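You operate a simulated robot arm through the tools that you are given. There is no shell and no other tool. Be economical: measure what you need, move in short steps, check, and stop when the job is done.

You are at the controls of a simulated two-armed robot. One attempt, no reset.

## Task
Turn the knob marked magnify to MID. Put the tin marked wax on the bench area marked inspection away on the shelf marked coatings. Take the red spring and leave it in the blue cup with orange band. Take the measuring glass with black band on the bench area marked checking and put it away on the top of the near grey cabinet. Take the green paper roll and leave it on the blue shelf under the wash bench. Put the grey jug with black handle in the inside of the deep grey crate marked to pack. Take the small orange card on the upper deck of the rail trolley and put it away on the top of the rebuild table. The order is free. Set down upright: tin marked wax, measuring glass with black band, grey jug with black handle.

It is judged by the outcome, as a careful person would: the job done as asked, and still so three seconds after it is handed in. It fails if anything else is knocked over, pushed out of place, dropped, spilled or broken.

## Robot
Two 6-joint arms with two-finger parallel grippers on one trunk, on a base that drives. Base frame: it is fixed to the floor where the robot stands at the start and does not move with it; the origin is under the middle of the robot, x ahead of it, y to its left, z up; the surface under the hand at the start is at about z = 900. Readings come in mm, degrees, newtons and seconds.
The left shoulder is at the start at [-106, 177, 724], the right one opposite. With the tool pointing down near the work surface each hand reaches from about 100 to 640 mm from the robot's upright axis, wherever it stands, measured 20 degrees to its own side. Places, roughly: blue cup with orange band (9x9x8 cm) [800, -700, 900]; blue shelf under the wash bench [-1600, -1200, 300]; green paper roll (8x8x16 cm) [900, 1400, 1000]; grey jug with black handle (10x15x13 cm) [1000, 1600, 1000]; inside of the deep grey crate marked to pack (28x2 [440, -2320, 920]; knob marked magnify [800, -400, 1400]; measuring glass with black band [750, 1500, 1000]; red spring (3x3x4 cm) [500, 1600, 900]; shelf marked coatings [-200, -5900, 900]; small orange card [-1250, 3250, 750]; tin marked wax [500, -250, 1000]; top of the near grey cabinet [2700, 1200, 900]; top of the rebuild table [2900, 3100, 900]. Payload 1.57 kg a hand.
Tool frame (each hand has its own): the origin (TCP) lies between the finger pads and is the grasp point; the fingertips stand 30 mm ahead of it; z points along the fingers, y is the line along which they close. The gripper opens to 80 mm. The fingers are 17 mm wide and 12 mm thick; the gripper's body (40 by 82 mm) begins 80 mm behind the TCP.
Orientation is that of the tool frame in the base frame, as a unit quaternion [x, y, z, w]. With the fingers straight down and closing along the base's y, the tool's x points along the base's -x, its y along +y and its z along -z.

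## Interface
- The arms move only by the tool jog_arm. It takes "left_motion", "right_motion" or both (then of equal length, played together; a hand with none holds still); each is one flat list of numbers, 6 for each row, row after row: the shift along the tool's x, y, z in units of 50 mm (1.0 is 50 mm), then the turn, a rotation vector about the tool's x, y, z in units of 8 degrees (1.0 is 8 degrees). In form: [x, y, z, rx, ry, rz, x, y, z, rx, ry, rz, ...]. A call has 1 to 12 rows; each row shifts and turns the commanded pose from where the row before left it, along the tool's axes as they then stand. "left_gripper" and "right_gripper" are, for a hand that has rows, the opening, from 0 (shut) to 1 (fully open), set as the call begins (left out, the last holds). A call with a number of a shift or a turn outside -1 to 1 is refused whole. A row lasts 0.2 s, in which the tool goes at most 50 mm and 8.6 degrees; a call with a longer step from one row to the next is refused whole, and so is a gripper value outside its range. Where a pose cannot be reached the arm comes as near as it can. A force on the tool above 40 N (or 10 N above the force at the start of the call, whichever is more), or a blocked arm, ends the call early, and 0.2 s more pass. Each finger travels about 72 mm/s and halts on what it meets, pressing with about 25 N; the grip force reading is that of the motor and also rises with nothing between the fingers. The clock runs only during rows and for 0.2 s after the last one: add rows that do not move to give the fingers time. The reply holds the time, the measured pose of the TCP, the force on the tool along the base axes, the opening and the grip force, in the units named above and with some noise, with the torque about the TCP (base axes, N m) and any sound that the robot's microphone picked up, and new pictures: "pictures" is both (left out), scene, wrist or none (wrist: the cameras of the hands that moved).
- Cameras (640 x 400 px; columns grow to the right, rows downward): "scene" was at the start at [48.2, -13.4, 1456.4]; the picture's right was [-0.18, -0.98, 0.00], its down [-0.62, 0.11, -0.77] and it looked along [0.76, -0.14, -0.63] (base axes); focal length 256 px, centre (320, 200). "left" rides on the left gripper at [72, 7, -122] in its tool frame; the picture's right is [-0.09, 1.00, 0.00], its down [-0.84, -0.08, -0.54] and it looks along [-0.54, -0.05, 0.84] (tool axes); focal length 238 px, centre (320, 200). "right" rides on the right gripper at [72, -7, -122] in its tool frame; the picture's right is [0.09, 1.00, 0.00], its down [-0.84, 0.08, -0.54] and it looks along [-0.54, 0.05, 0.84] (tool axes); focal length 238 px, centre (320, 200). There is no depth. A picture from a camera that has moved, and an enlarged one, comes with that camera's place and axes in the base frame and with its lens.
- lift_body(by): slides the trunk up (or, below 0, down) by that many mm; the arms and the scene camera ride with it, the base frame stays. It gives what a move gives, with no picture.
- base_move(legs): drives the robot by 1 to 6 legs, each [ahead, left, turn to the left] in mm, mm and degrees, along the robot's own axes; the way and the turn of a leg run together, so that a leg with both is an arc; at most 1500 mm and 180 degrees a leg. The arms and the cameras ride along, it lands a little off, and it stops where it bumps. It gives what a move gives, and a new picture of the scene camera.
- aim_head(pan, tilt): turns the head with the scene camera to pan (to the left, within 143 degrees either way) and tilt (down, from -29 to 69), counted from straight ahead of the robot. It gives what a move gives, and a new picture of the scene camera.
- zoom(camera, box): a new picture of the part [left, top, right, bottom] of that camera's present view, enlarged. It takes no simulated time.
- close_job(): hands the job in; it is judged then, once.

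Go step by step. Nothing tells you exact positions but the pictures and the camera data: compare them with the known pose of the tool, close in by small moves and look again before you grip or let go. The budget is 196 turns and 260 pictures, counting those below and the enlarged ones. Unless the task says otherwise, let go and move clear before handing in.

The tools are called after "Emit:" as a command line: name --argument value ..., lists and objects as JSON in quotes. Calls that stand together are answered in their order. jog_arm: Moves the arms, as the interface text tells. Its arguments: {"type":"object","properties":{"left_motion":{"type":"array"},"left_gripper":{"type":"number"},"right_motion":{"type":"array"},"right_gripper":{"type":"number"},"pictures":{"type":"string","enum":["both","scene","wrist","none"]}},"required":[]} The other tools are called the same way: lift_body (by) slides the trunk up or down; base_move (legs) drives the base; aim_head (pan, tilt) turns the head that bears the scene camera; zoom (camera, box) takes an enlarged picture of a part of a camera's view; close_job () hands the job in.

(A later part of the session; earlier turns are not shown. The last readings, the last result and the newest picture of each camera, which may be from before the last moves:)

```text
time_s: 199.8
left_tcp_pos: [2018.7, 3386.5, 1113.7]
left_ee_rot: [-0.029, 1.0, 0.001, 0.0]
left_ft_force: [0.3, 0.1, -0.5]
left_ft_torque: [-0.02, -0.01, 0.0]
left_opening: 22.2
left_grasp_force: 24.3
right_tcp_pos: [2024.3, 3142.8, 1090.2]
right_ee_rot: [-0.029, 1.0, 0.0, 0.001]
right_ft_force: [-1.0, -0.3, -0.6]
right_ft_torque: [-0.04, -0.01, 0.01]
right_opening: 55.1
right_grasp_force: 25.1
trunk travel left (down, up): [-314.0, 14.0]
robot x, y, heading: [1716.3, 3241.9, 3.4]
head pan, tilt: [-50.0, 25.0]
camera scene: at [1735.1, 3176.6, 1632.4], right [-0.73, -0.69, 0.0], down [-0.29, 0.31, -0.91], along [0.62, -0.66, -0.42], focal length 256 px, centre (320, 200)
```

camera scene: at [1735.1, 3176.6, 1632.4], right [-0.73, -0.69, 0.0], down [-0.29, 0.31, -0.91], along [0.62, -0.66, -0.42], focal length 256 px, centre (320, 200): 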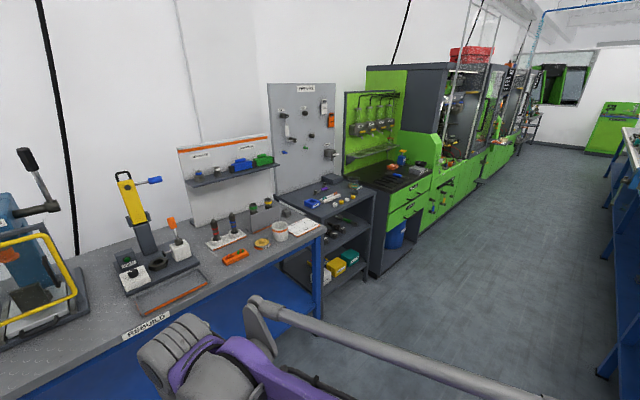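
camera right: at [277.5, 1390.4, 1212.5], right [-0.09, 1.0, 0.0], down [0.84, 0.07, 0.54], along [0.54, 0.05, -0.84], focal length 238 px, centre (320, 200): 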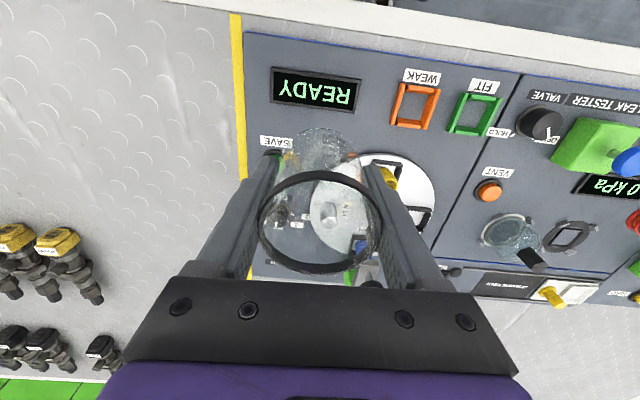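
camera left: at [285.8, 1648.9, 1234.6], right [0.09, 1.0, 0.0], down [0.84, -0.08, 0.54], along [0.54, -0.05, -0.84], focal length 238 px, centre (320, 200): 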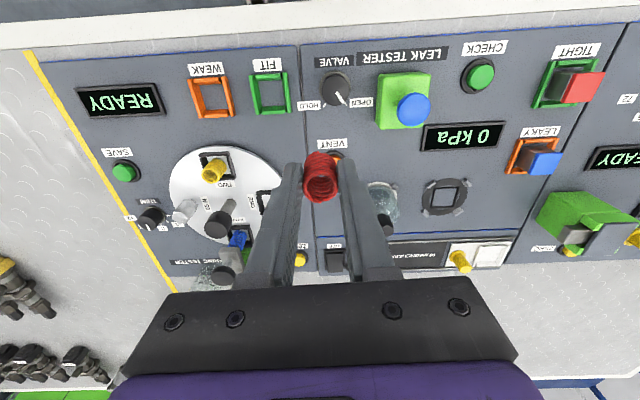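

The dark-grey-bodied cabinet with TOOLS/FITTINGS drawers computes to [2695,1203], the wanted "near grey cabinet". Enlarging its top.

Emit:
zoom --camera "scene" --box '[270, 130, 450, 250]'

Emit:
base_move --legs '[[0, -1500, -3.4], [0, -420, 0]]'

Emit:
aim_head --pan -10 --tilt 35

```text
3.33 times, centred on (360, 190) of scene
camera zoom: at [1735.1, 3176.6, 1632.4], right [-0.73, -0.69, 0.0], down [-0.29, 0.31, -0.91], along [0.62, -0.66, -0.42], focal length 852 px, centre (187, 233)
```

zoom: 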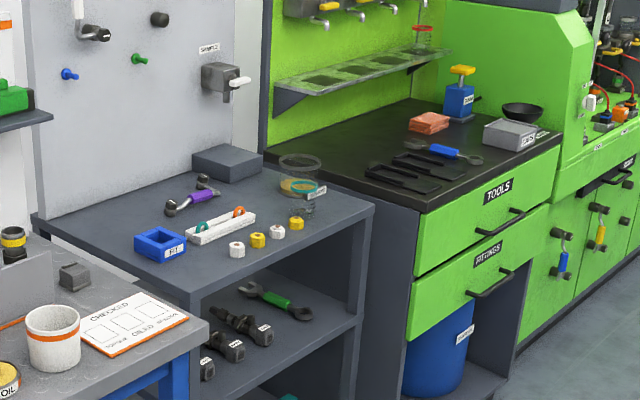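

```text
time_s: 216.9
left_tcp_pos: [2085.9, 1471.5, 1113.5]
left_ee_rot: [-0.02, 1.0, 0.0, -0.001]
left_ft_force: [0.2, -0.7, -0.7]
left_ft_torque: [0.02, -0.01, 0.04]
left_opening: 22.6
left_grasp_force: 25.1
right_tcp_pos: [2088.3, 1226.7, 1090.1]
right_ee_rot: [-0.018, 1.0, 0.0, 0.0]
right_ft_force: [-0.2, 0.4, -0.4]
right_ft_torque: [0.0, -0.01, 0.0]
right_opening: 55.3
right_grasp_force: 24.6
trunk travel left (down, up): [-314.0, 14.0]
robot x, y, heading: [1780.6, 1334.2, 2.5]
head pan, tilt: [-50.0, 25.0]
camera scene: at [1798.8, 1267.2, 1632.4], right [-0.74, -0.67, 0.0], down [-0.28, 0.31, -0.91], along [0.61, -0.67, -0.42], focal length 256 px, centre (320, 200)
```

scene: 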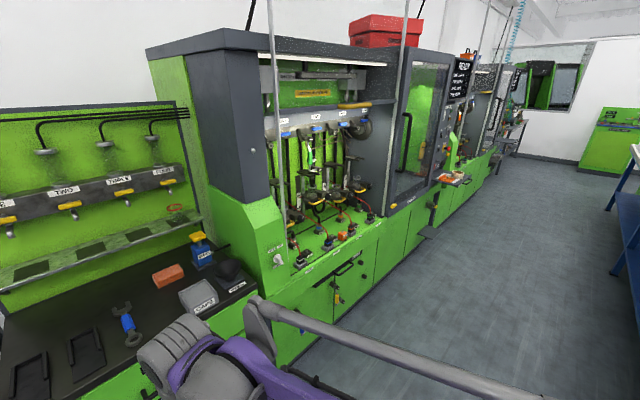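

```text
time_s: 217.9
left_tcp_pos: [2086.0, 1471.4, 1113.1]
left_ee_rot: [-0.019, 1.0, 0.0, 0.001]
left_ft_force: [0.5, 0.5, -0.5]
left_ft_torque: [-0.04, -0.03, -0.01]
left_opening: 22.4
left_grasp_force: 25.6
right_tcp_pos: [2087.6, 1225.9, 1091.1]
right_ee_rot: [-0.018, 1.0, 0.001, 0.001]
right_ft_force: [-0.2, 0.3, -1.2]
right_ft_torque: [-0.01, 0.0, -0.01]
right_opening: 55.4
right_grasp_force: 24.7
trunk travel left (down, up): [-314.0, 14.0]
robot x, y, heading: [1779.7, 1332.2, 2.1]
head pan, tilt: [-10.0, 35.0]
camera scene: at [1824.2, 1323.4, 1616.7], right [-0.14, -0.99, 0.0], down [-0.57, 0.08, -0.82], along [0.81, -0.11, -0.57], focal length 256 px, centre (320, 200)
```

scene: 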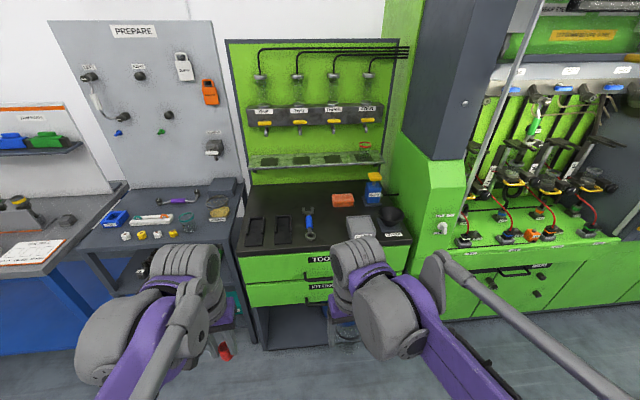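

Emit:
zoom --camera "scene" --box '[230, 170, 420, 270]'

```text
3.37 times, centred on (325, 220) of scene
camera zoom: at [1824.2, 1323.4, 1616.7], right [-0.14, -0.99, 0.0], down [-0.57, 0.08, -0.82], along [0.81, -0.11, -0.57], focal length 861 px, centre (303, 133)
```

zoom: 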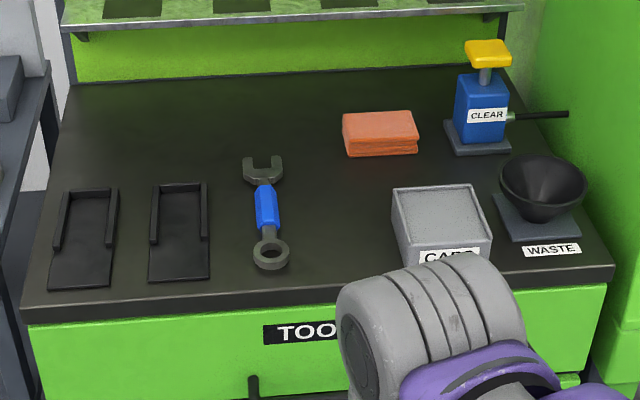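

A free gap lies between the spanner and the CAPS box at ≈[2634,1168]. Approaching.

Emit:
base_move --legs '[[0, 0, -2.1], [290, -10, 0]]'

Emit:
jog_arm --right_motion '[-1, 0, 0, 0, 0, 0, -1, 0, 0, 0, 0, 0, -1, 0, 0, 0, 0, 0, -1, 0, 0, 0, 0, 0]' --pictures "both"

```text
time_s: 220.3
left_tcp_pos: [2378.0, 1452.4, 1113.5]
left_ee_rot: [-0.003, 1.0, 0.0, 0.0]
left_ft_force: [0.1, 0.5, -0.7]
left_ft_torque: [0.03, 0.01, -0.05]
left_opening: 22.3
left_grasp_force: 25.1
right_tcp_pos: [2371.4, 1208.0, 1089.7]
right_ee_rot: [-0.002, 1.0, 0.001, 0.0]
right_ft_force: [0.2, -0.1, -0.8]
right_ft_torque: [0.0, -0.02, 0.02]
right_opening: 55.3
right_grasp_force: 25.0
trunk travel left (down, up): [-314.0, 14.0]
robot x, y, heading: [2068.1, 1325.8, 0.1]
head pan, tilt: [-10.0, 35.0]
camera scene: at [2111.7, 1312.9, 1616.5], right [-0.17, -0.99, 0.0], down [-0.56, 0.1, -0.82], along [0.81, -0.14, -0.57], focal length 256 px, centre (320, 200)
```

scene: 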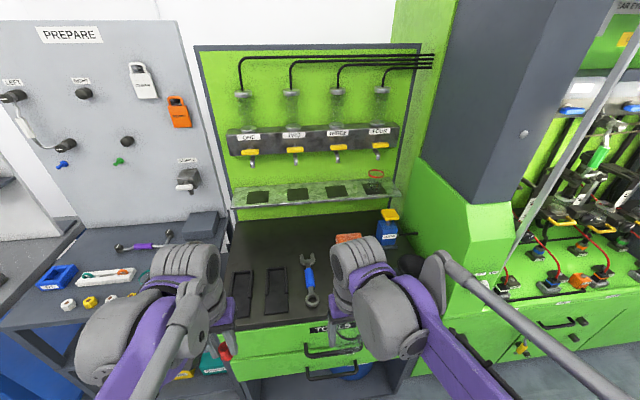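

```text
time_s: 221.3
left_tcp_pos: [2380.4, 1452.4, 1113.1]
left_ee_rot: [-0.003, 1.0, 0.0, 0.0]
left_ft_force: [0.4, -0.4, -1.1]
left_ft_torque: [0.01, 0.02, -0.02]
left_opening: 22.2
left_grasp_force: 24.4
right_tcp_pos: [2575.0, 1208.3, 1093.1]
right_ee_rot: [-0.002, 1.0, 0.001, 0.0]
right_ft_force: [-0.6, 1.3, -0.6]
right_ft_torque: [0.01, 0.02, 0.02]
right_opening: 55.0
right_grasp_force: 25.2
trunk travel left (down, up): [-314.0, 14.0]
robot x, y, heading: [2070.3, 1330.6, 0.1]
head pan, tilt: [-10.0, 35.0]
camera scene: at [2114.5, 1313.0, 1616.7], right [-0.17, -0.99, 0.0], down [-0.57, 0.1, -0.82], along [0.81, -0.14, -0.57], focal length 256 px, centre (320, 200)
camera right: at [2503.1, 1201.3, 1215.7], right [-0.1, 1.0, 0.0], down [0.84, 0.08, 0.54], along [0.54, 0.05, -0.84], focal length 238 px, centre (320, 200)
```

scene: 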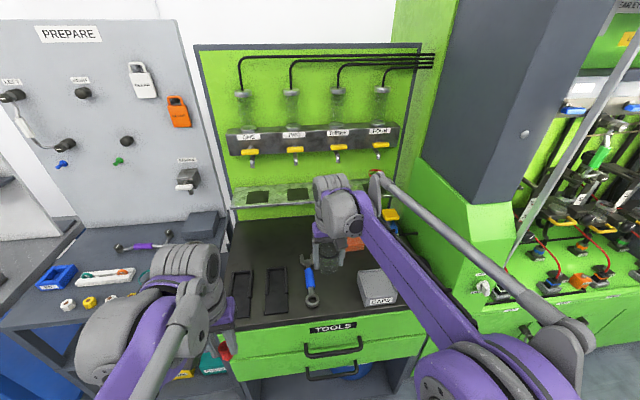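
right: 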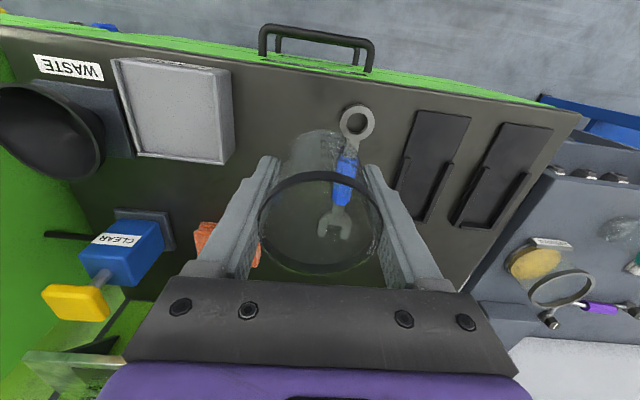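

Target (2645,1173). Moving over and lowering close to the surface.

Emit:
jog_arm --right_motion '[-0.7, -0.36, 0, 0, 0, 0, -0.7, -0.36, 0, 0, 0, 0, 0, 0, 0.9, 0, 0, 0, 0, 0, 0.9, 0, 0, 0, 0, 0, 0.8, 0, 0, 0, 0, 0, 0, 0, 0, 0]' --pictures "both"

```text
time_s: 222.7
left_tcp_pos: [2378.7, 1452.2, 1113.5]
left_ee_rot: [-0.003, 1.0, 0.0, 0.001]
left_ft_force: [-0.3, 0.6, -0.2]
left_ft_torque: [0.02, 0.0, 0.0]
left_opening: 22.5
left_grasp_force: 25.6
right_tcp_pos: [2642.4, 1173.8, 963.2]
right_ee_rot: [-0.003, 1.0, 0.001, 0.0]
right_ft_force: [-0.8, -1.2, -1.0]
right_ft_torque: [-0.04, 0.03, 0.02]
right_opening: 55.0
right_grasp_force: 25.2
trunk travel left (down, up): [-314.0, 14.0]
robot x, y, heading: [2072.3, 1325.4, 0.4]
head pan, tilt: [-10.0, 35.0]
camera scene: at [2111.7, 1313.0, 1616.7], right [-0.17, -0.99, 0.0], down [-0.57, 0.1, -0.82], along [0.81, -0.14, -0.57], focal length 256 px, centre (320, 200)
camera right: at [2570.3, 1163.3, 1085.7], right [-0.1, 1.0, 0.0], down [0.84, 0.08, 0.54], along [0.54, 0.05, -0.84], focal length 238 px, centre (320, 200)
```

scene: 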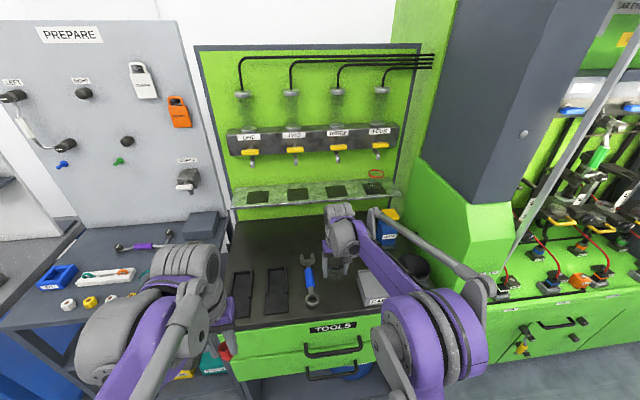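
right: 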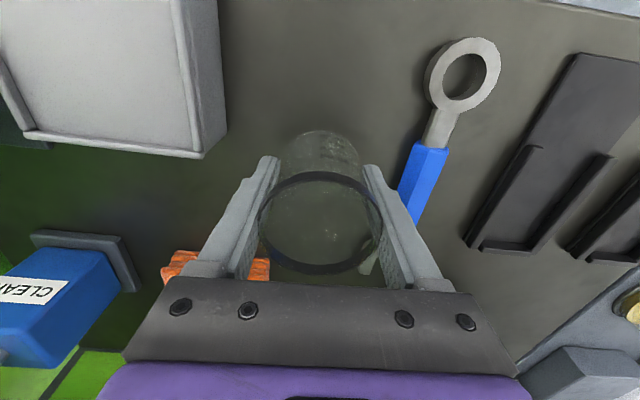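

Clear on both sides. Lowering slowly to contact.

Emit:
jog_arm --right_motion '[0, 0, 0.3, 0, 0, 0, 0, 0, 0.06, 0, 0, 0, 0, 0, 0.06, 0, 0, 0, 0, 0, 0.06, 0, 0, 0, 0, 0, 0.06, 0, 0, 0]' --pictures "none"

```text
time_s: 223.9
left_tcp_pos: [2378.2, 1452.1, 1112.8]
left_ee_rot: [-0.003, 1.0, 0.0, 0.0]
left_ft_force: [0.8, 0.3, 0.4]
left_ft_torque: [-0.04, 0.0, 0.03]
left_opening: 22.3
left_grasp_force: 24.8
right_tcp_pos: [2643.5, 1172.3, 932.6]
right_ee_rot: [-0.003, 1.0, 0.001, 0.0]
right_ft_force: [-0.3, -1.0, 0.0]
right_ft_torque: [0.02, -0.03, -0.01]
right_opening: 55.1
right_grasp_force: 24.8
trunk travel left (down, up): [-314.0, 14.0]
robot x, y, heading: [2069.4, 1327.9, 0.3]
head pan, tilt: [-10.0, 35.0]
```

Emit:
jog_arm --right_motion '[0, 0, 0.05, 0, 0, 0, 0, 0, 0.05, 0, 0, 0, 0, 0, 0.05, 0, 0, 0, 0, 0, 0.05, 0, 0, 0]' --pictures "wrist"

```text
time_s: 224.8
left_tcp_pos: [2375.9, 1452.2, 1113.7]
left_ee_rot: [-0.002, 1.0, 0.0, 0.002]
left_ft_force: [-0.6, 0.2, 0.0]
left_ft_torque: [-0.01, 0.0, -0.01]
left_opening: 22.4
left_grasp_force: 24.5
right_tcp_pos: [2641.4, 1172.2, 930.3]
right_ee_rot: [-0.002, 1.0, 0.0, 0.002]
right_ft_force: [2.6, -0.5, 30.3]
right_ft_torque: [0.42, 0.29, 0.1]
right_opening: 55.3
right_grasp_force: 24.3
trunk travel left (down, up): [-314.0, 14.0]
robot x, y, heading: [2068.3, 1323.9, 0.4]
head pan, tilt: [-10.0, 35.0]
stopped in row 4 (right hand): the force on the tool passed its limit at 45 N (the readings are from after the stop); the commanded pose is now the measured one
camera right: at [2569.2, 1165.0, 1052.2], right [-0.1, 1.0, 0.0], down [0.83, 0.08, 0.55], along [0.54, 0.05, -0.84], focal length 238 px, centre (320, 200)
```

right: 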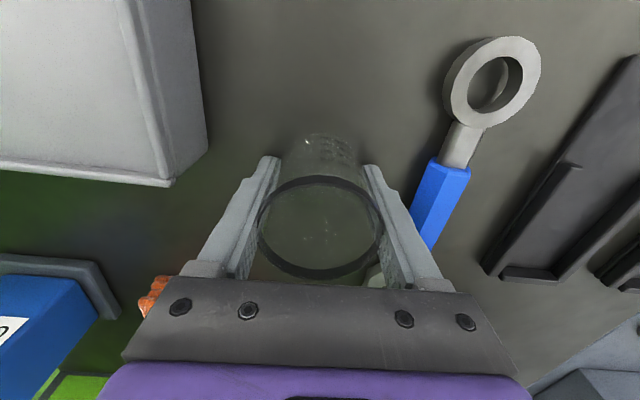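

Firm contact. Easing up 1 mm and releasing with a modest opening, then rising straight up.

Emit:
jog_arm --right_motion '[0, 0, -0.02, 0, 0, 0, 0, 0, 0, 0, 0, 0]' --pictures "none"

Emit:
jog_arm --right_motion '[0, 0, 0, 0, 0, 0, 0, 0, 0, 0, 0, 0]' --right_gripper 0.9 --pictures "wrist"

```text
time_s: 225.4
left_tcp_pos: [2377.6, 1452.4, 1114.4]
left_ee_rot: [-0.003, 1.0, 0.0, 0.001]
left_ft_force: [0.2, 0.1, -0.4]
left_ft_torque: [0.02, 0.0, -0.05]
left_opening: 22.5
left_grasp_force: 25.4
right_tcp_pos: [2641.9, 1172.4, 929.8]
right_ee_rot: [-0.002, 1.0, 0.0, 0.002]
right_ft_force: [3.9, 1.3, 27.8]
right_ft_torque: [0.31, 0.18, -0.23]
right_opening: 55.0
right_grasp_force: 25.2
trunk travel left (down, up): [-314.0, 14.0]
robot x, y, heading: [2067.9, 1325.6, 0.3]
head pan, tilt: [-10.0, 35.0]
```

```text
time_s: 226.0
left_tcp_pos: [2378.5, 1451.4, 1113.5]
left_ee_rot: [-0.002, 1.0, 0.002, 0.001]
left_ft_force: [0.4, 0.6, -0.5]
left_ft_torque: [-0.01, -0.02, -0.01]
left_opening: 22.3
left_grasp_force: 24.5
right_tcp_pos: [2641.7, 1169.8, 930.3]
right_ee_rot: [-0.001, 1.0, -0.002, 0.002]
right_ft_force: [6.5, -13.5, 33.7]
right_ft_torque: [0.38, 0.0, -0.45]
right_opening: 60.9
right_grasp_force: 0.1
trunk travel left (down, up): [-314.0, 14.0]
robot x, y, heading: [2069.7, 1325.8, 0.4]
head pan, tilt: [-10.0, 35.0]
camera right: at [2569.1, 1162.5, 1052.2], right [-0.09, 1.0, 0.0], down [0.83, 0.08, 0.55], along [0.54, 0.05, -0.84], focal length 238 px, centre (320, 200)
```

right: 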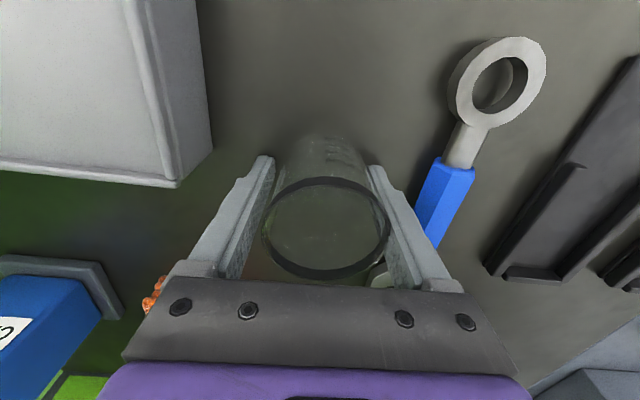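

The fingertips seem to be pressing on the surface. Rising 3 mm to unload while the fingers open.

Emit:
jog_arm --right_motion '[0, 0, -0.05, 0, 0, 0, 0, 0, -0.05, 0, 0, 0, 0, 0, 0, 0, 0, 0]' --right_gripper 0.9 --pictures "wrist"

```text
time_s: 226.8
left_tcp_pos: [2379.6, 1452.9, 1114.1]
left_ee_rot: [-0.002, 1.0, 0.001, 0.001]
left_ft_force: [0.4, 0.2, -0.2]
left_ft_torque: [0.05, -0.02, -0.01]
left_opening: 22.2
left_grasp_force: 25.2
right_tcp_pos: [2642.5, 1171.7, 932.0]
right_ee_rot: [-0.003, 1.0, 0.001, 0.001]
right_ft_force: [0.0, -0.2, 0.0]
right_ft_torque: [-0.03, 0.02, 0.01]
right_opening: 72.0
right_grasp_force: 0.1
trunk travel left (down, up): [-314.0, 14.0]
robot x, y, heading: [2069.8, 1326.6, 0.4]
head pan, tilt: [-10.0, 35.0]
camera right: at [2570.9, 1165.0, 1055.0], right [-0.1, 1.0, 0.0], down [0.84, 0.08, 0.54], along [0.54, 0.05, -0.84], focal length 238 px, centre (320, 200)
```

right: 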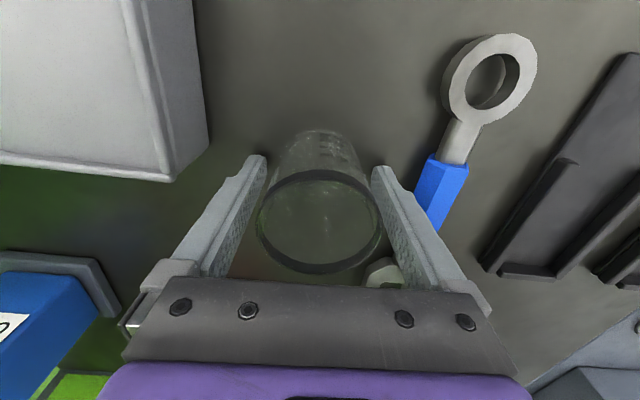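

Glass is released and standing. Rising straight up, then drawing back.

Emit:
jog_arm --right_motion '[0, 0.02, -0.5, 0, 0, 0, 0, 0, -1, 0, 0, 0, 0, 0, -1, 0, 0, 0, 0, 0, -1, 0, 0, 0, 1, 0, 0, 0, 0, 0, 1, 0, 0, 0, 0, 0, 1, 0, 0, 0, 0, 0, 1, 0, 0, 0, 0, 0, 1, 0, 0, 0, 0, 0, 1, 0, 0, 0, 0, 0]' --pictures "scene"

Emit:
zoom --camera "scene" --box '[230, 200, 450, 340]'

```text
time_s: 229.0
left_tcp_pos: [2377.5, 1452.3, 1113.4]
left_ee_rot: [-0.002, 1.0, 0.0, 0.002]
left_ft_force: [0.0, -0.6, -0.5]
left_ft_torque: [-0.03, -0.04, 0.0]
left_opening: 22.4
left_grasp_force: 25.6
right_tcp_pos: [2340.7, 1174.0, 1108.3]
right_ee_rot: [-0.002, 1.0, 0.0, 0.001]
right_ft_force: [-0.7, -0.1, -0.8]
right_ft_torque: [0.0, -0.03, 0.03]
right_opening: 72.2
right_grasp_force: 0.1
trunk travel left (down, up): [-314.0, 14.0]
robot x, y, heading: [2069.2, 1325.7, 0.3]
head pan, tilt: [-10.0, 35.0]
camera scene: at [2109.8, 1312.6, 1616.6], right [-0.17, -0.99, 0.0], down [-0.56, 0.1, -0.82], along [0.81, -0.14, -0.57], focal length 256 px, centre (320, 200)
```

scene: 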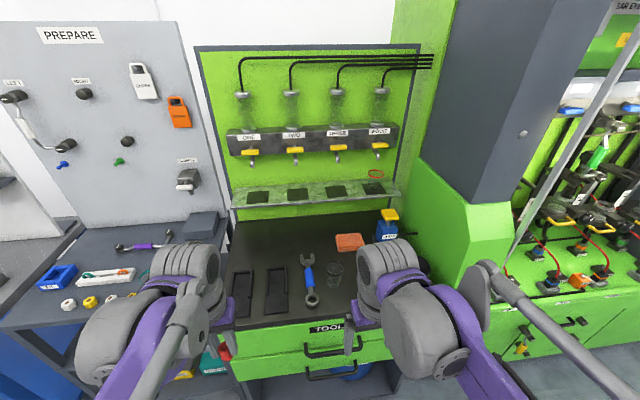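

```text
2.86 times, centred on (340, 270) of scene
camera zoom: at [2109.8, 1312.6, 1616.6], right [-0.17, -0.99, 0.0], down [-0.56, 0.1, -0.82], along [0.81, -0.14, -0.57], focal length 730 px, centre (263, 0)
```

zoom: 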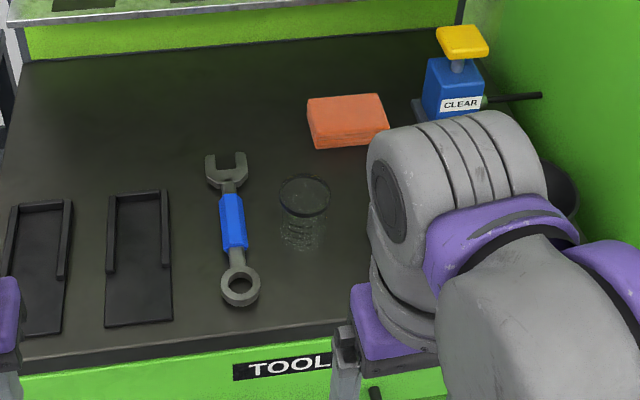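

Glass done. Now to the far side of the microscope for cup and knob.

Emit:
base_move --legs '[[-200, 0, 0], [0, 0, 179], [0, 950, 0], [0, 900, 0]]'

Emit:
aim_head --pan 0 --tilt 35

```text
time_s: 254.1
left_tcp_pos: [1528.4, -657.4, 1112.9]
left_ee_rot: [1.0, -0.009, 0.001, 0.0]
left_ft_force: [0.3, 1.0, 0.0]
left_ft_torque: [-0.03, 0.01, 0.04]
left_opening: 22.2
left_grasp_force: 25.6
right_tcp_pos: [1570.9, -380.7, 1108.5]
right_ee_rot: [1.0, -0.009, -0.001, 0.001]
right_ft_force: [0.0, 0.0, 0.9]
right_ft_torque: [-0.02, 0.02, 0.02]
right_opening: 71.9
right_grasp_force: 0.1
trunk travel left (down, up): [-314.0, 14.0]
robot x, y, heading: [1843.2, -536.7, 179.2]
head pan, tilt: [-10.0, 35.0]
camera scene: at [1797.5, -518.5, 1616.7], right [0.19, 0.98, 0.0], down [0.56, -0.11, -0.82], along [-0.8, 0.16, -0.57], focal length 256 px, centre (320, 200)
```

scene: 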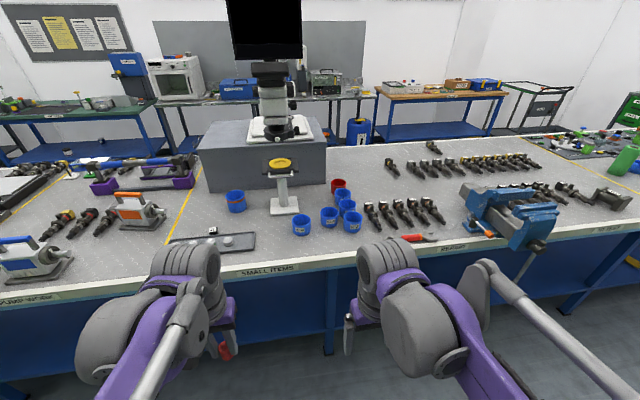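

```text
time_s: 254.8
left_tcp_pos: [1530.1, -657.1, 1114.2]
left_ee_rot: [1.0, -0.008, 0.0, 0.001]
left_ft_force: [0.5, -0.3, 0.1]
left_ft_torque: [0.02, -0.01, -0.01]
left_opening: 22.2
left_grasp_force: 25.3
right_tcp_pos: [1570.6, -379.9, 1107.3]
right_ee_rot: [1.0, -0.01, -0.001, 0.001]
right_ft_force: [-0.4, 0.0, -0.8]
right_ft_torque: [0.0, -0.01, -0.02]
right_opening: 72.2
right_grasp_force: 0.0
trunk travel left (down, up): [-314.0, 14.0]
robot x, y, heading: [1842.8, -534.3, 178.8]
head pan, tilt: [0.0, 35.0]
camera scene: at [1795.9, -533.8, 1616.7], right [0.02, 1.0, 0.0], down [0.57, -0.01, -0.82], along [-0.82, 0.01, -0.57], focal length 256 px, centre (320, 200)
```

scene: 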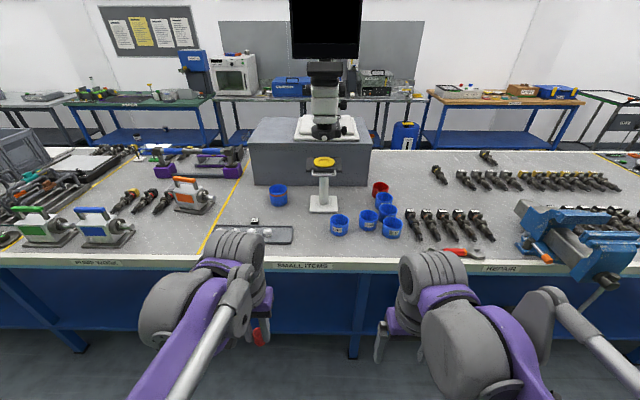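

Emit:
zoom --camera "scene" --box '[240, 160, 420, 260]'

Emit:
zoom --camera "scene" --box '[270, 40, 390, 150]'

```text
3.56 times, centred on (330, 210) of scene
camera zoom: at [1795.9, -533.8, 1616.7], right [0.02, 1.0, 0.0], down [0.57, -0.01, -0.82], along [-0.82, 0.01, -0.57], focal length 909 px, centre (284, 164)
```

zoom: 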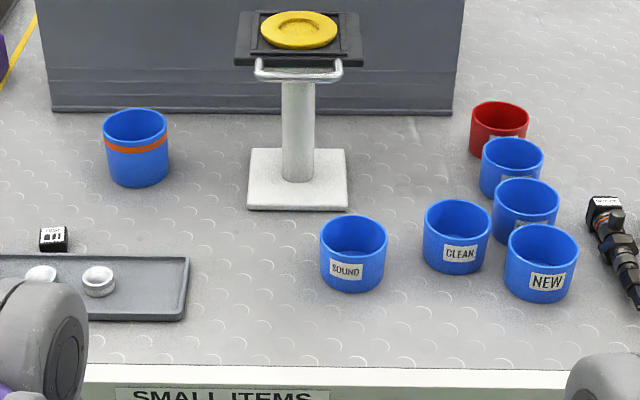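

```text
3.64 times, centred on (330, 95) of scene
camera zoom: at [1795.9, -533.8, 1616.7], right [0.02, 1.0, 0.0], down [0.57, -0.01, -0.82], along [-0.82, 0.01, -0.57], focal length 929 px, centre (284, 582)
```

zoom: 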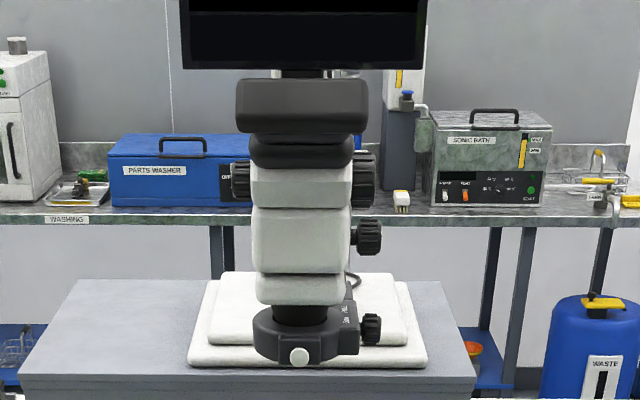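

The orange-banded cup is at ≈[794,-721], and the magnify knob triangulates to ≈[850,-438,1366], sticking out to +y. Driving up to the bench to drop the spring first.

Emit:
base_move --legs '[[0, 0, 1.0], [470, 0, 0]]'

Emit:
aim_head --pan 5 --tilt 50

```text
time_s: 258.1
left_tcp_pos: [1050.6, -657.9, 1114.0]
left_ee_rot: [1.0, -0.003, 0.001, 0.0]
left_ft_force: [0.5, 0.1, 0.2]
left_ft_torque: [0.01, -0.02, 0.02]
left_opening: 22.2
left_grasp_force: 24.8
right_tcp_pos: [1090.3, -379.7, 1107.0]
right_ee_rot: [1.0, -0.005, -0.001, 0.0]
right_ft_force: [0.4, 0.3, 0.3]
right_ft_torque: [0.04, -0.02, 0.01]
right_opening: 72.0
right_grasp_force: 0.0
trunk travel left (down, up): [-314.0, 14.0]
robot x, y, heading: [1361.7, -532.0, 179.7]
head pan, tilt: [0.0, 35.0]
camera scene: at [1315.2, -532.6, 1616.5], right [0.01, 1.0, 0.0], down [0.57, 0.0, -0.82], along [-0.82, 0.01, -0.57], focal length 256 px, centre (320, 200)
```

scene: 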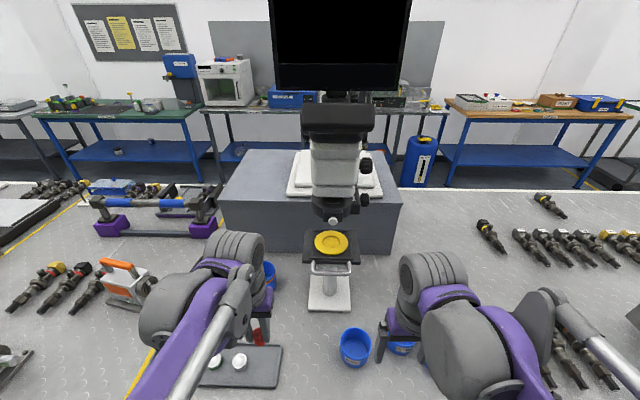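

```text
time_s: 258.8
left_tcp_pos: [1049.8, -657.8, 1114.7]
left_ee_rot: [1.0, -0.004, 0.0, 0.0]
left_ft_force: [-0.5, 0.1, 0.5]
left_ft_torque: [0.03, 0.0, 0.01]
left_opening: 22.3
left_grasp_force: 24.6
right_tcp_pos: [1088.1, -380.1, 1107.8]
right_ee_rot: [1.0, -0.004, -0.001, 0.0]
right_ft_force: [0.7, 0.0, -0.3]
right_ft_torque: [-0.04, 0.0, 0.03]
right_opening: 72.0
right_grasp_force: 0.1
trunk travel left (down, up): [-314.0, 14.0]
robot x, y, heading: [1361.4, -533.5, 179.5]
head pan, tilt: [5.0, 50.0]
camera scene: at [1326.0, -539.4, 1595.0], right [-0.08, 1.0, 0.0], down [0.76, 0.06, -0.64], along [-0.64, -0.05, -0.77], focal length 256 px, centre (320, 200)
```

scene: 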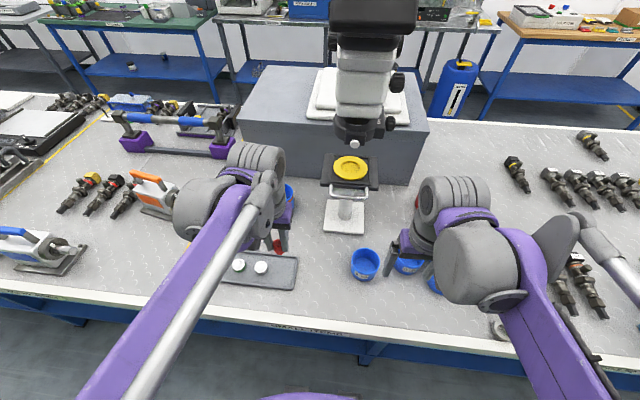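

Moving the left hand out to y≈-721 first, then forward over the cup.

Emit:
jog_arm --left_motion '[0, 0.7, 0, 0, 0, 0, 0, 0.56, 0, 0, 0, 0, -1, 0, 0, 0, 0, 0, -1, 0, 0, 0, 0, 0, -1, 0, 0, 0, 0, 0, -1, 0, 0, 0, 0, 0, -0.6, 0, 0, 0, 0, 0]' --pictures "both"

```text
time_s: 260.4
left_tcp_pos: [820.4, -716.5, 1113.3]
left_ee_rot: [1.0, -0.003, 0.0, 0.0]
left_ft_force: [-0.1, 0.3, 0.3]
left_ft_torque: [0.06, -0.02, -0.01]
left_opening: 22.6
left_grasp_force: 25.0
right_tcp_pos: [1088.9, -380.2, 1108.3]
right_ee_rot: [1.0, -0.005, 0.0, 0.0]
right_ft_force: [0.5, 0.4, 0.1]
right_ft_torque: [0.0, -0.02, 0.01]
right_opening: 72.0
right_grasp_force: 0.2
trunk travel left (down, up): [-314.0, 14.0]
robot x, y, heading: [1359.5, -536.8, 179.4]
head pan, tilt: [5.0, 50.0]
camera scene: at [1325.6, -539.4, 1594.9], right [-0.08, 1.0, 0.0], down [0.76, 0.06, -0.64], along [-0.64, -0.05, -0.77], focal length 256 px, centre (320, 200)
camera left: at [890.2, -724.4, 1235.0], right [-0.1, -0.99, 0.0], down [-0.84, 0.08, 0.54], along [-0.54, 0.05, -0.84], focal length 238 px, centre (320, 200)
```

scene: 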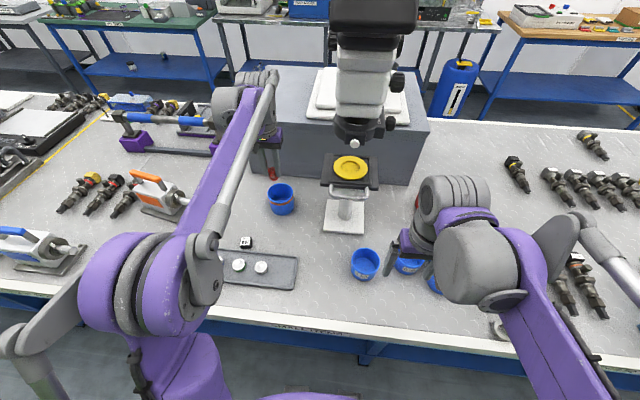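
left: 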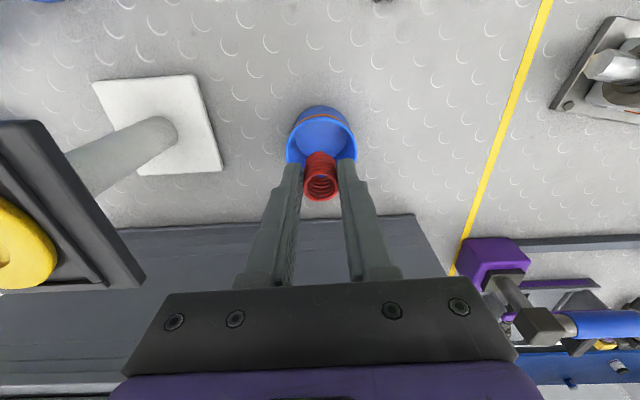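

Cup rim centre ≈[796,-717]. Centering and lowering the spring into the cup.

Emit:
jog_arm --left_motion '[-0.49, 0, 0, 0, 0, 0, 0, 0, 0.9, 0, 0, 0, 0, 0, 0.9, 0, 0, 0, 0, 0, 0, 0, 0, 0]' --pictures "wrist"

```text
time_s: 261.4
left_tcp_pos: [796.9, -718.7, 1022.0]
left_ee_rot: [1.0, -0.004, 0.0, 0.0]
left_ft_force: [0.6, -0.2, -0.4]
left_ft_torque: [0.02, 0.02, 0.04]
left_opening: 22.2
left_grasp_force: 24.9
right_tcp_pos: [1088.7, -379.6, 1108.7]
right_ee_rot: [1.0, -0.004, -0.001, -0.001]
right_ft_force: [-0.4, -0.1, 0.0]
right_ft_torque: [-0.01, 0.01, 0.04]
right_opening: 72.0
right_grasp_force: 0.0
trunk travel left (down, up): [-314.0, 14.0]
robot x, y, heading: [1363.3, -536.5, 179.6]
head pan, tilt: [5.0, 50.0]
camera left: at [868.6, -726.9, 1143.5], right [-0.1, -0.99, 0.0], down [-0.84, 0.08, 0.54], along [-0.54, 0.05, -0.84], focal length 238 px, centre (320, 200)
```

left: 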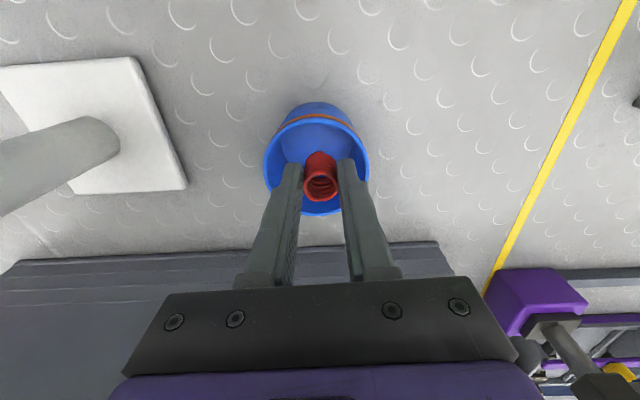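

Centred. Lowering 65 mm and releasing gently.

Emit:
jog_arm --left_motion '[-0.06, 0, 0.65, 0, 0, 0, 0, 0, 0.6, 0, 0, 0, 0, 0, 0, 0, 0, 0]' --pictures "none"

Emit:
jog_arm --left_motion '[0, 0, 0, 0, 0, 0, 0, 0, 0, 0, 0, 0]' --left_gripper 0.48 --pictures "wrist"

```text
time_s: 262.2
left_tcp_pos: [795.0, -719.7, 961.7]
left_ee_rot: [1.0, -0.003, 0.0, 0.0]
left_ft_force: [0.5, 0.2, -0.3]
left_ft_torque: [0.01, -0.02, 0.02]
left_opening: 22.3
left_grasp_force: 25.1
right_tcp_pos: [1088.2, -379.5, 1108.8]
right_ee_rot: [1.0, -0.004, 0.0, 0.0]
right_ft_force: [0.3, 0.3, -0.5]
right_ft_torque: [0.0, 0.01, -0.04]
right_opening: 72.0
right_grasp_force: 0.0
trunk travel left (down, up): [-314.0, 14.0]
robot x, y, heading: [1357.4, -529.8, 179.8]
head pan, tilt: [5.0, 50.0]
```

```text
time_s: 262.8
left_tcp_pos: [794.2, -719.2, 962.1]
left_ee_rot: [1.0, -0.003, 0.0, 0.0]
left_ft_force: [0.2, 0.4, 0.6]
left_ft_torque: [0.03, 0.0, 0.01]
left_opening: 38.2
left_grasp_force: 0.2
right_tcp_pos: [1088.8, -380.7, 1107.8]
right_ee_rot: [1.0, -0.006, 0.0, 0.0]
right_ft_force: [-0.6, -0.5, -0.6]
right_ft_torque: [0.03, 0.04, -0.01]
right_opening: 71.9
right_grasp_force: 0.1
trunk travel left (down, up): [-314.0, 14.0]
robot x, y, heading: [1359.0, -538.1, 179.7]
head pan, tilt: [5.0, 50.0]
camera left: at [865.1, -727.5, 1083.6], right [-0.1, -0.99, 0.0], down [-0.84, 0.08, 0.54], along [-0.54, 0.05, -0.84], focal length 238 px, centre (320, 200)
```

left: 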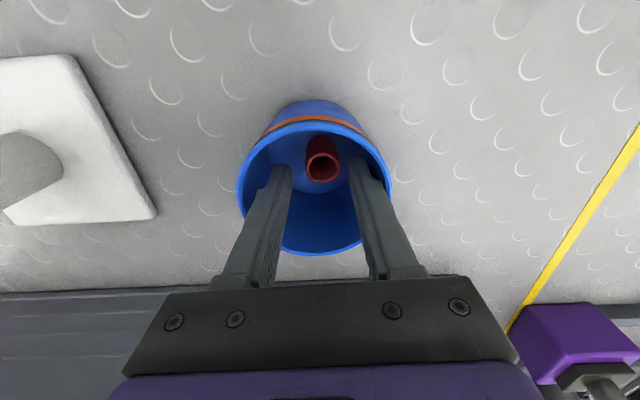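

Spring is standing in the cup. Withdrawing the left hand upward and back.

Emit:
jog_arm --left_motion '[0, 0, -1, 0, 0, 0, 0, 0, -1, 0, 0, 0, 0, 0, -1, 0, 0, 0, 1, 0, 0, 0, 0, 0, 1, 0, 0, 0, 0, 0, 1, 0, 0, 0, 0, 0, 1, 0, 0, 0, 0, 0, 1, 0, 0, 0, 0, 0, 1, 0, 0, 0, 0, 0]' --pictures "scene"

Emit:
aim_head --pan 0 --tilt 20

```text
time_s: 264.8
left_tcp_pos: [1094.7, -721.0, 1112.0]
left_ee_rot: [1.0, -0.004, -0.001, 0.001]
left_ft_force: [0.2, 1.0, -0.8]
left_ft_torque: [0.0, 0.05, -0.03]
left_opening: 38.6
left_grasp_force: 0.0
right_tcp_pos: [1092.1, -380.3, 1107.9]
right_ee_rot: [1.0, -0.005, -0.001, 0.0]
right_ft_force: [0.2, -0.5, 0.7]
right_ft_torque: [-0.01, 0.02, 0.0]
right_opening: 72.1
right_grasp_force: 0.1
trunk travel left (down, up): [-314.0, 14.0]
robot x, y, heading: [1363.0, -535.8, 179.6]
head pan, tilt: [5.0, 50.0]
camera scene: at [1328.6, -539.4, 1594.9], right [-0.08, 1.0, 0.0], down [0.76, 0.06, -0.64], along [-0.64, -0.05, -0.76], focal length 256 px, centre (320, 200)
```

scene: 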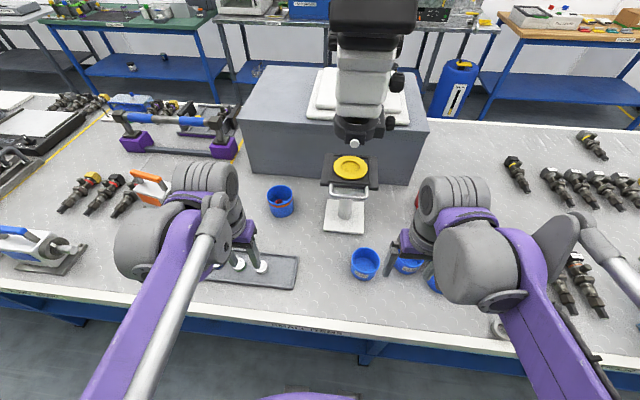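

```text
time_s: 265.8
left_tcp_pos: [1092.6, -719.4, 1112.2]
left_ee_rot: [1.0, -0.004, 0.0, 0.001]
left_ft_force: [-0.2, -0.8, -0.4]
left_ft_torque: [0.0, 0.0, 0.02]
left_opening: 38.3
left_grasp_force: 0.0
right_tcp_pos: [1089.1, -379.9, 1106.9]
right_ee_rot: [1.0, -0.004, -0.002, 0.001]
right_ft_force: [0.3, 0.1, -0.5]
right_ft_torque: [0.0, -0.01, 0.02]
right_opening: 72.1
right_grasp_force: 0.0
trunk travel left (down, up): [-314.0, 14.0]
robot x, y, heading: [1363.5, -533.3, 179.9]
head pan, tilt: [0.0, 20.0]
camera scene: at [1309.9, -532.5, 1640.4], right [0.01, 1.0, 0.0], down [0.34, 0.0, -0.94], along [-0.94, 0.01, -0.34], focal length 256 px, centre (320, 200)
```

scene: 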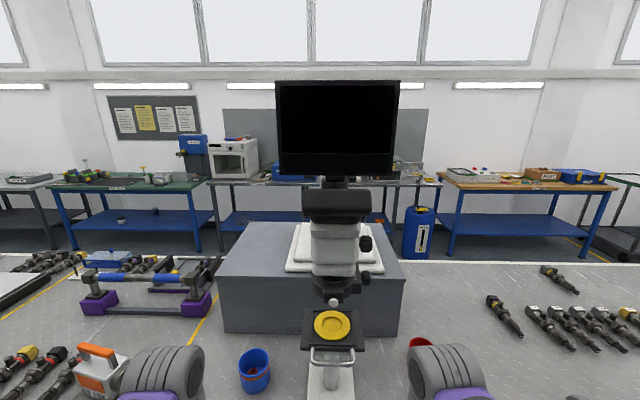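

Spring done. Now the knob: closer look.

Emit:
zoom --camera "scene" --box '[280, 170, 400, 320]'

```text
2.67 times, centred on (340, 245) of scene
camera zoom: at [1309.9, -532.5, 1640.4], right [0.01, 1.0, 0.0], down [0.34, 0.0, -0.94], along [-0.94, 0.01, -0.34], focal length 682 px, centre (267, 80)
```

zoom: 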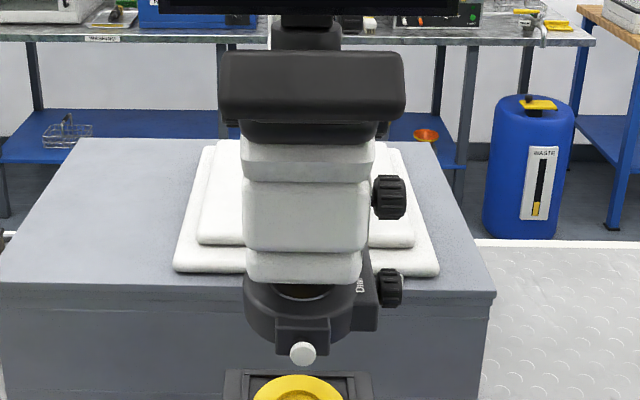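

Knob centre refined to ≈[842,-433,1368]. Shifting the base right ~150 mm, then rolling the right hand to point along −y.

Emit:
base_move --legs '[[0, -150, 0], [30, 0, 0]]'

Emit:
jog_arm --right_motion '[0, 0, 0, -0.9375, 0, 0, 0, 0, 0, -0.9375, 0, 0, 0, 0, 0, -0.9375, 0, 0, 0, 0, 0, -0.9375, 0, 0, 0, 0, 0, -0.9375, 0, 0, 0, 0, 0, -0.9375, 0, 0, 0, 0, 0, -0.9375, 0, 0, 0, 0, 0, -0.9375, 0, 0, 0, 0, 0, -0.9375, 0, 0, 0, 0, 0, -0.9375, 0, 0, 0, 0, 0, -0.9375, 0, 0, 0, 0, 0, -0.9375, 0, 0]' --right_gripper 0.9 --pictures "both"

```text
time_s: 267.4
left_tcp_pos: [1098.0, -626.3, 1110.9]
left_ee_rot: [1.0, 0.001, -0.001, 0.001]
left_ft_force: [0.9, -0.1, -0.2]
left_ft_torque: [0.01, 0.04, -0.04]
left_opening: 38.6
left_grasp_force: 0.1
right_tcp_pos: [1092.4, -286.7, 1107.8]
right_ee_rot: [1.0, 0.0, -0.001, 0.0]
right_ft_force: [0.4, -0.1, 0.5]
right_ft_torque: [0.03, 0.03, 0.0]
right_opening: 71.8
right_grasp_force: 0.0
trunk travel left (down, up): [-314.0, 14.0]
robot x, y, heading: [1362.3, -440.1, -180.0]
head pan, tilt: [0.0, 20.0]
stopped in leg 1: the robot was blocked; the commanded pose is now the measured one
camera scene: at [1314.3, -436.1, 1640.5], right [0.0, 1.0, 0.0], down [0.34, 0.0, -0.94], along [-0.94, 0.0, -0.34], focal length 256 px, centre (320, 200)
```

scene: 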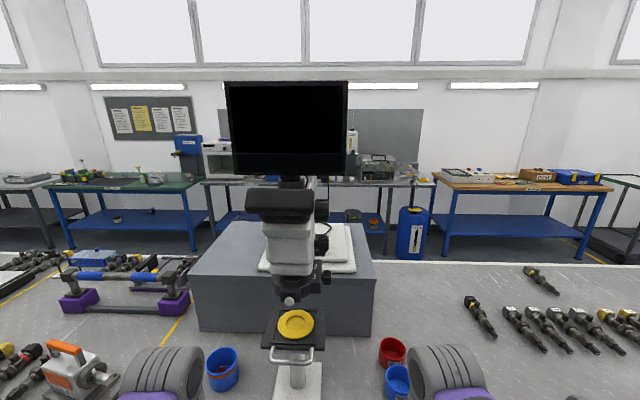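

```text
time_s: 270.0
left_tcp_pos: [1096.5, -626.0, 1110.8]
left_ee_rot: [1.0, 0.001, 0.0, 0.0]
left_ft_force: [-0.3, -0.7, 0.4]
left_ft_torque: [-0.02, -0.05, -0.01]
left_opening: 38.4
left_grasp_force: 0.0
right_tcp_pos: [1066.4, -332.4, 1105.7]
right_ee_rot: [0.706, 0.0, -0.001, 0.708]
right_ft_force: [0.1, -0.1, -0.5]
right_ft_torque: [0.01, -0.01, 0.01]
right_opening: 72.1
right_grasp_force: 0.1
right hand out of reach, approached as far as the arm can: row 9, 10, 11, 12
trunk travel left (down, up): [-314.0, 14.0]
robot x, y, heading: [1362.3, -442.4, -179.8]
head pan, tilt: [0.0, 20.0]
camera scene: at [1312.7, -436.8, 1640.5], right [0.0, 1.0, 0.0], down [0.34, 0.0, -0.94], along [-0.94, 0.0, -0.34], focal length 256 px, centre (320, 200)
camera right: at [1138.8, -209.9, 1099.2], right [0.09, 0.0, 1.0], down [-0.84, 0.54, 0.08], along [-0.54, -0.84, 0.05], focal length 238 px, centre (320, 200)
```

scene: 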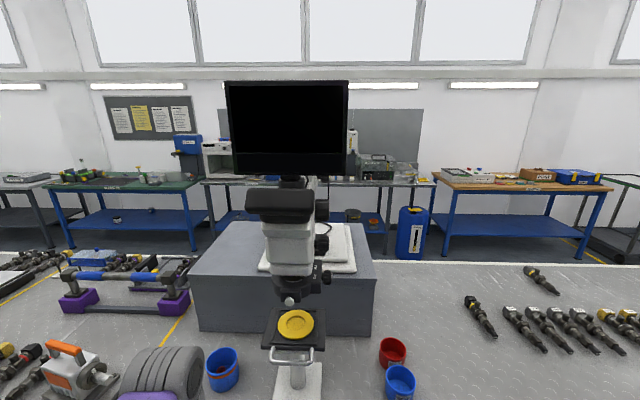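
right: 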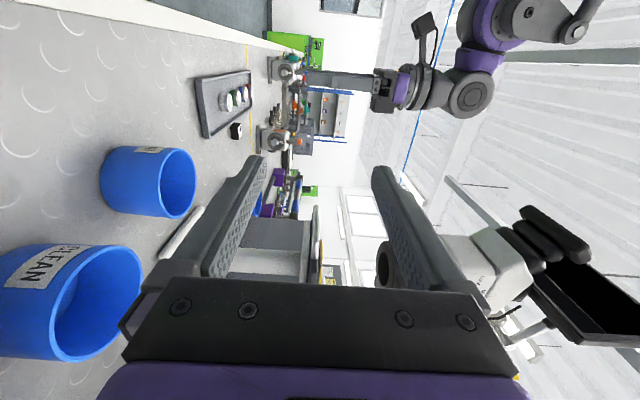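

Blocked slightly early but reach should do. Raising the right hand to knob height and bringing it in front of the knob at a distance.

Emit:
lift_body --by 14

Emit:
jog_arm --right_motion '[0, 0.85, 0, 0, 0, 0, 0, 0.85, 0, 0, 0, 0, 0, 0.85, 0, 0, 0, 0, 0, 0.85, 0, 0, 0, 0, 0, 0.85, 0, 0, 0, 0, 0, 0.7, 0, 0, 0, 0, -0.9, 0, 0, 0, 0, 0, -0.9, 0, 0, 0, 0, 0, -0.9, 0, 0, 0, 0, 0, -0.9, 0, 0, 0, 0, 0]' --pictures "both"

```text
time_s: 270.6
left_tcp_pos: [1096.2, -626.3, 1125.6]
left_ee_rot: [1.0, 0.001, -0.001, 0.0]
left_ft_force: [-0.2, 0.4, 0.3]
left_ft_torque: [0.01, -0.01, -0.03]
left_opening: 38.5
left_grasp_force: 0.1
right_tcp_pos: [1057.8, -333.0, 1124.3]
right_ee_rot: [0.707, 0.006, -0.009, 0.707]
right_ft_force: [0.2, 0.3, 0.5]
right_ft_torque: [0.01, -0.01, 0.02]
right_opening: 71.9
right_grasp_force: 0.1
trunk travel left (down, up): [-328.0, 0.0]
robot x, y, heading: [1365.7, -438.4, -179.9]
head pan, tilt: [0.0, 20.0]
```

```text
time_s: 272.8
left_tcp_pos: [1095.7, -626.0, 1125.8]
left_ee_rot: [1.0, 0.001, 0.001, 0.0]
left_ft_force: [0.2, -0.2, -0.8]
left_ft_torque: [-0.02, -0.01, 0.0]
left_opening: 38.3
left_grasp_force: 0.0
right_tcp_pos: [880.8, -334.5, 1375.9]
right_ee_rot: [0.707, 0.006, -0.008, 0.707]
right_ft_force: [0.5, 0.1, -0.4]
right_ft_torque: [0.01, 0.0, 0.02]
right_opening: 72.3
right_grasp_force: 0.1
right hand out of reach, approached as far as the arm can: row 3
trunk travel left (down, up): [-328.0, 0.0]
robot x, y, heading: [1361.4, -439.5, -179.9]
head pan, tilt: [0.0, 20.0]
camera scene: at [1311.9, -436.7, 1653.2], right [0.0, 1.0, 0.0], down [0.34, 0.0, -0.94], along [-0.94, 0.0, -0.34], focal length 256 px, centre (320, 200)
camera right: at [953.4, -213.5, 1368.4], right [0.11, 0.0, 0.99], down [-0.83, 0.54, 0.09], along [-0.54, -0.84, 0.06], focal length 238 px, centre (320, 200)
```

scene: 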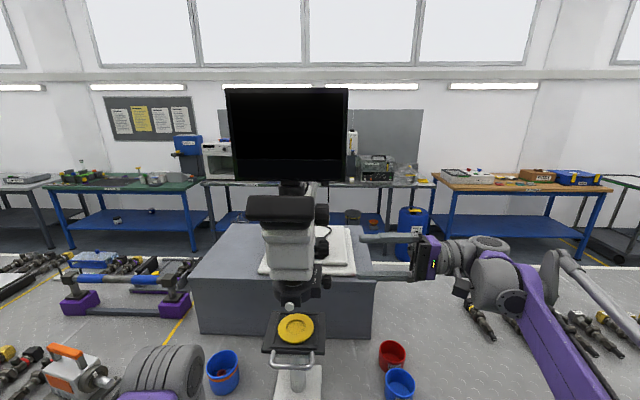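
right: 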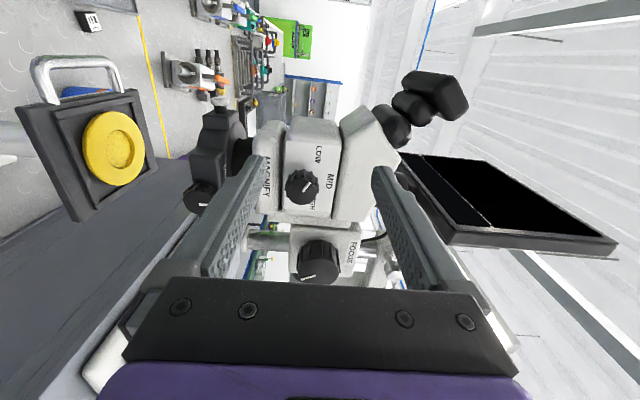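

The magnify knob is visible. Enlarging.

Emit:
zoom --camera "right" --box '[250, 120, 370, 220]'

```text
4.00 times, centred on (310, 170) of right
camera zoom: at [953.4, -213.5, 1368.4], right [0.11, 0.0, 0.99], down [-0.83, 0.54, 0.09], along [-0.54, -0.84, 0.06], focal length 953 px, centre (360, 320)
```

zoom: 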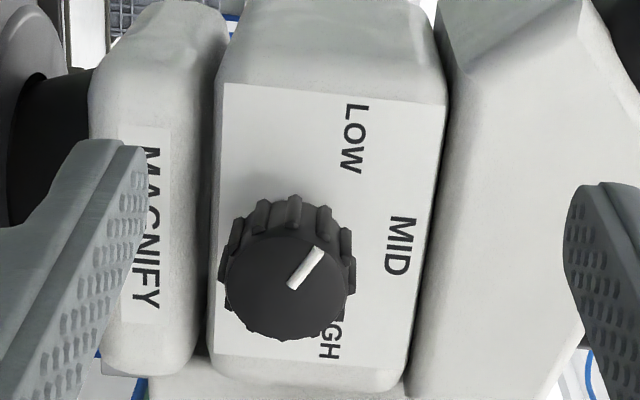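

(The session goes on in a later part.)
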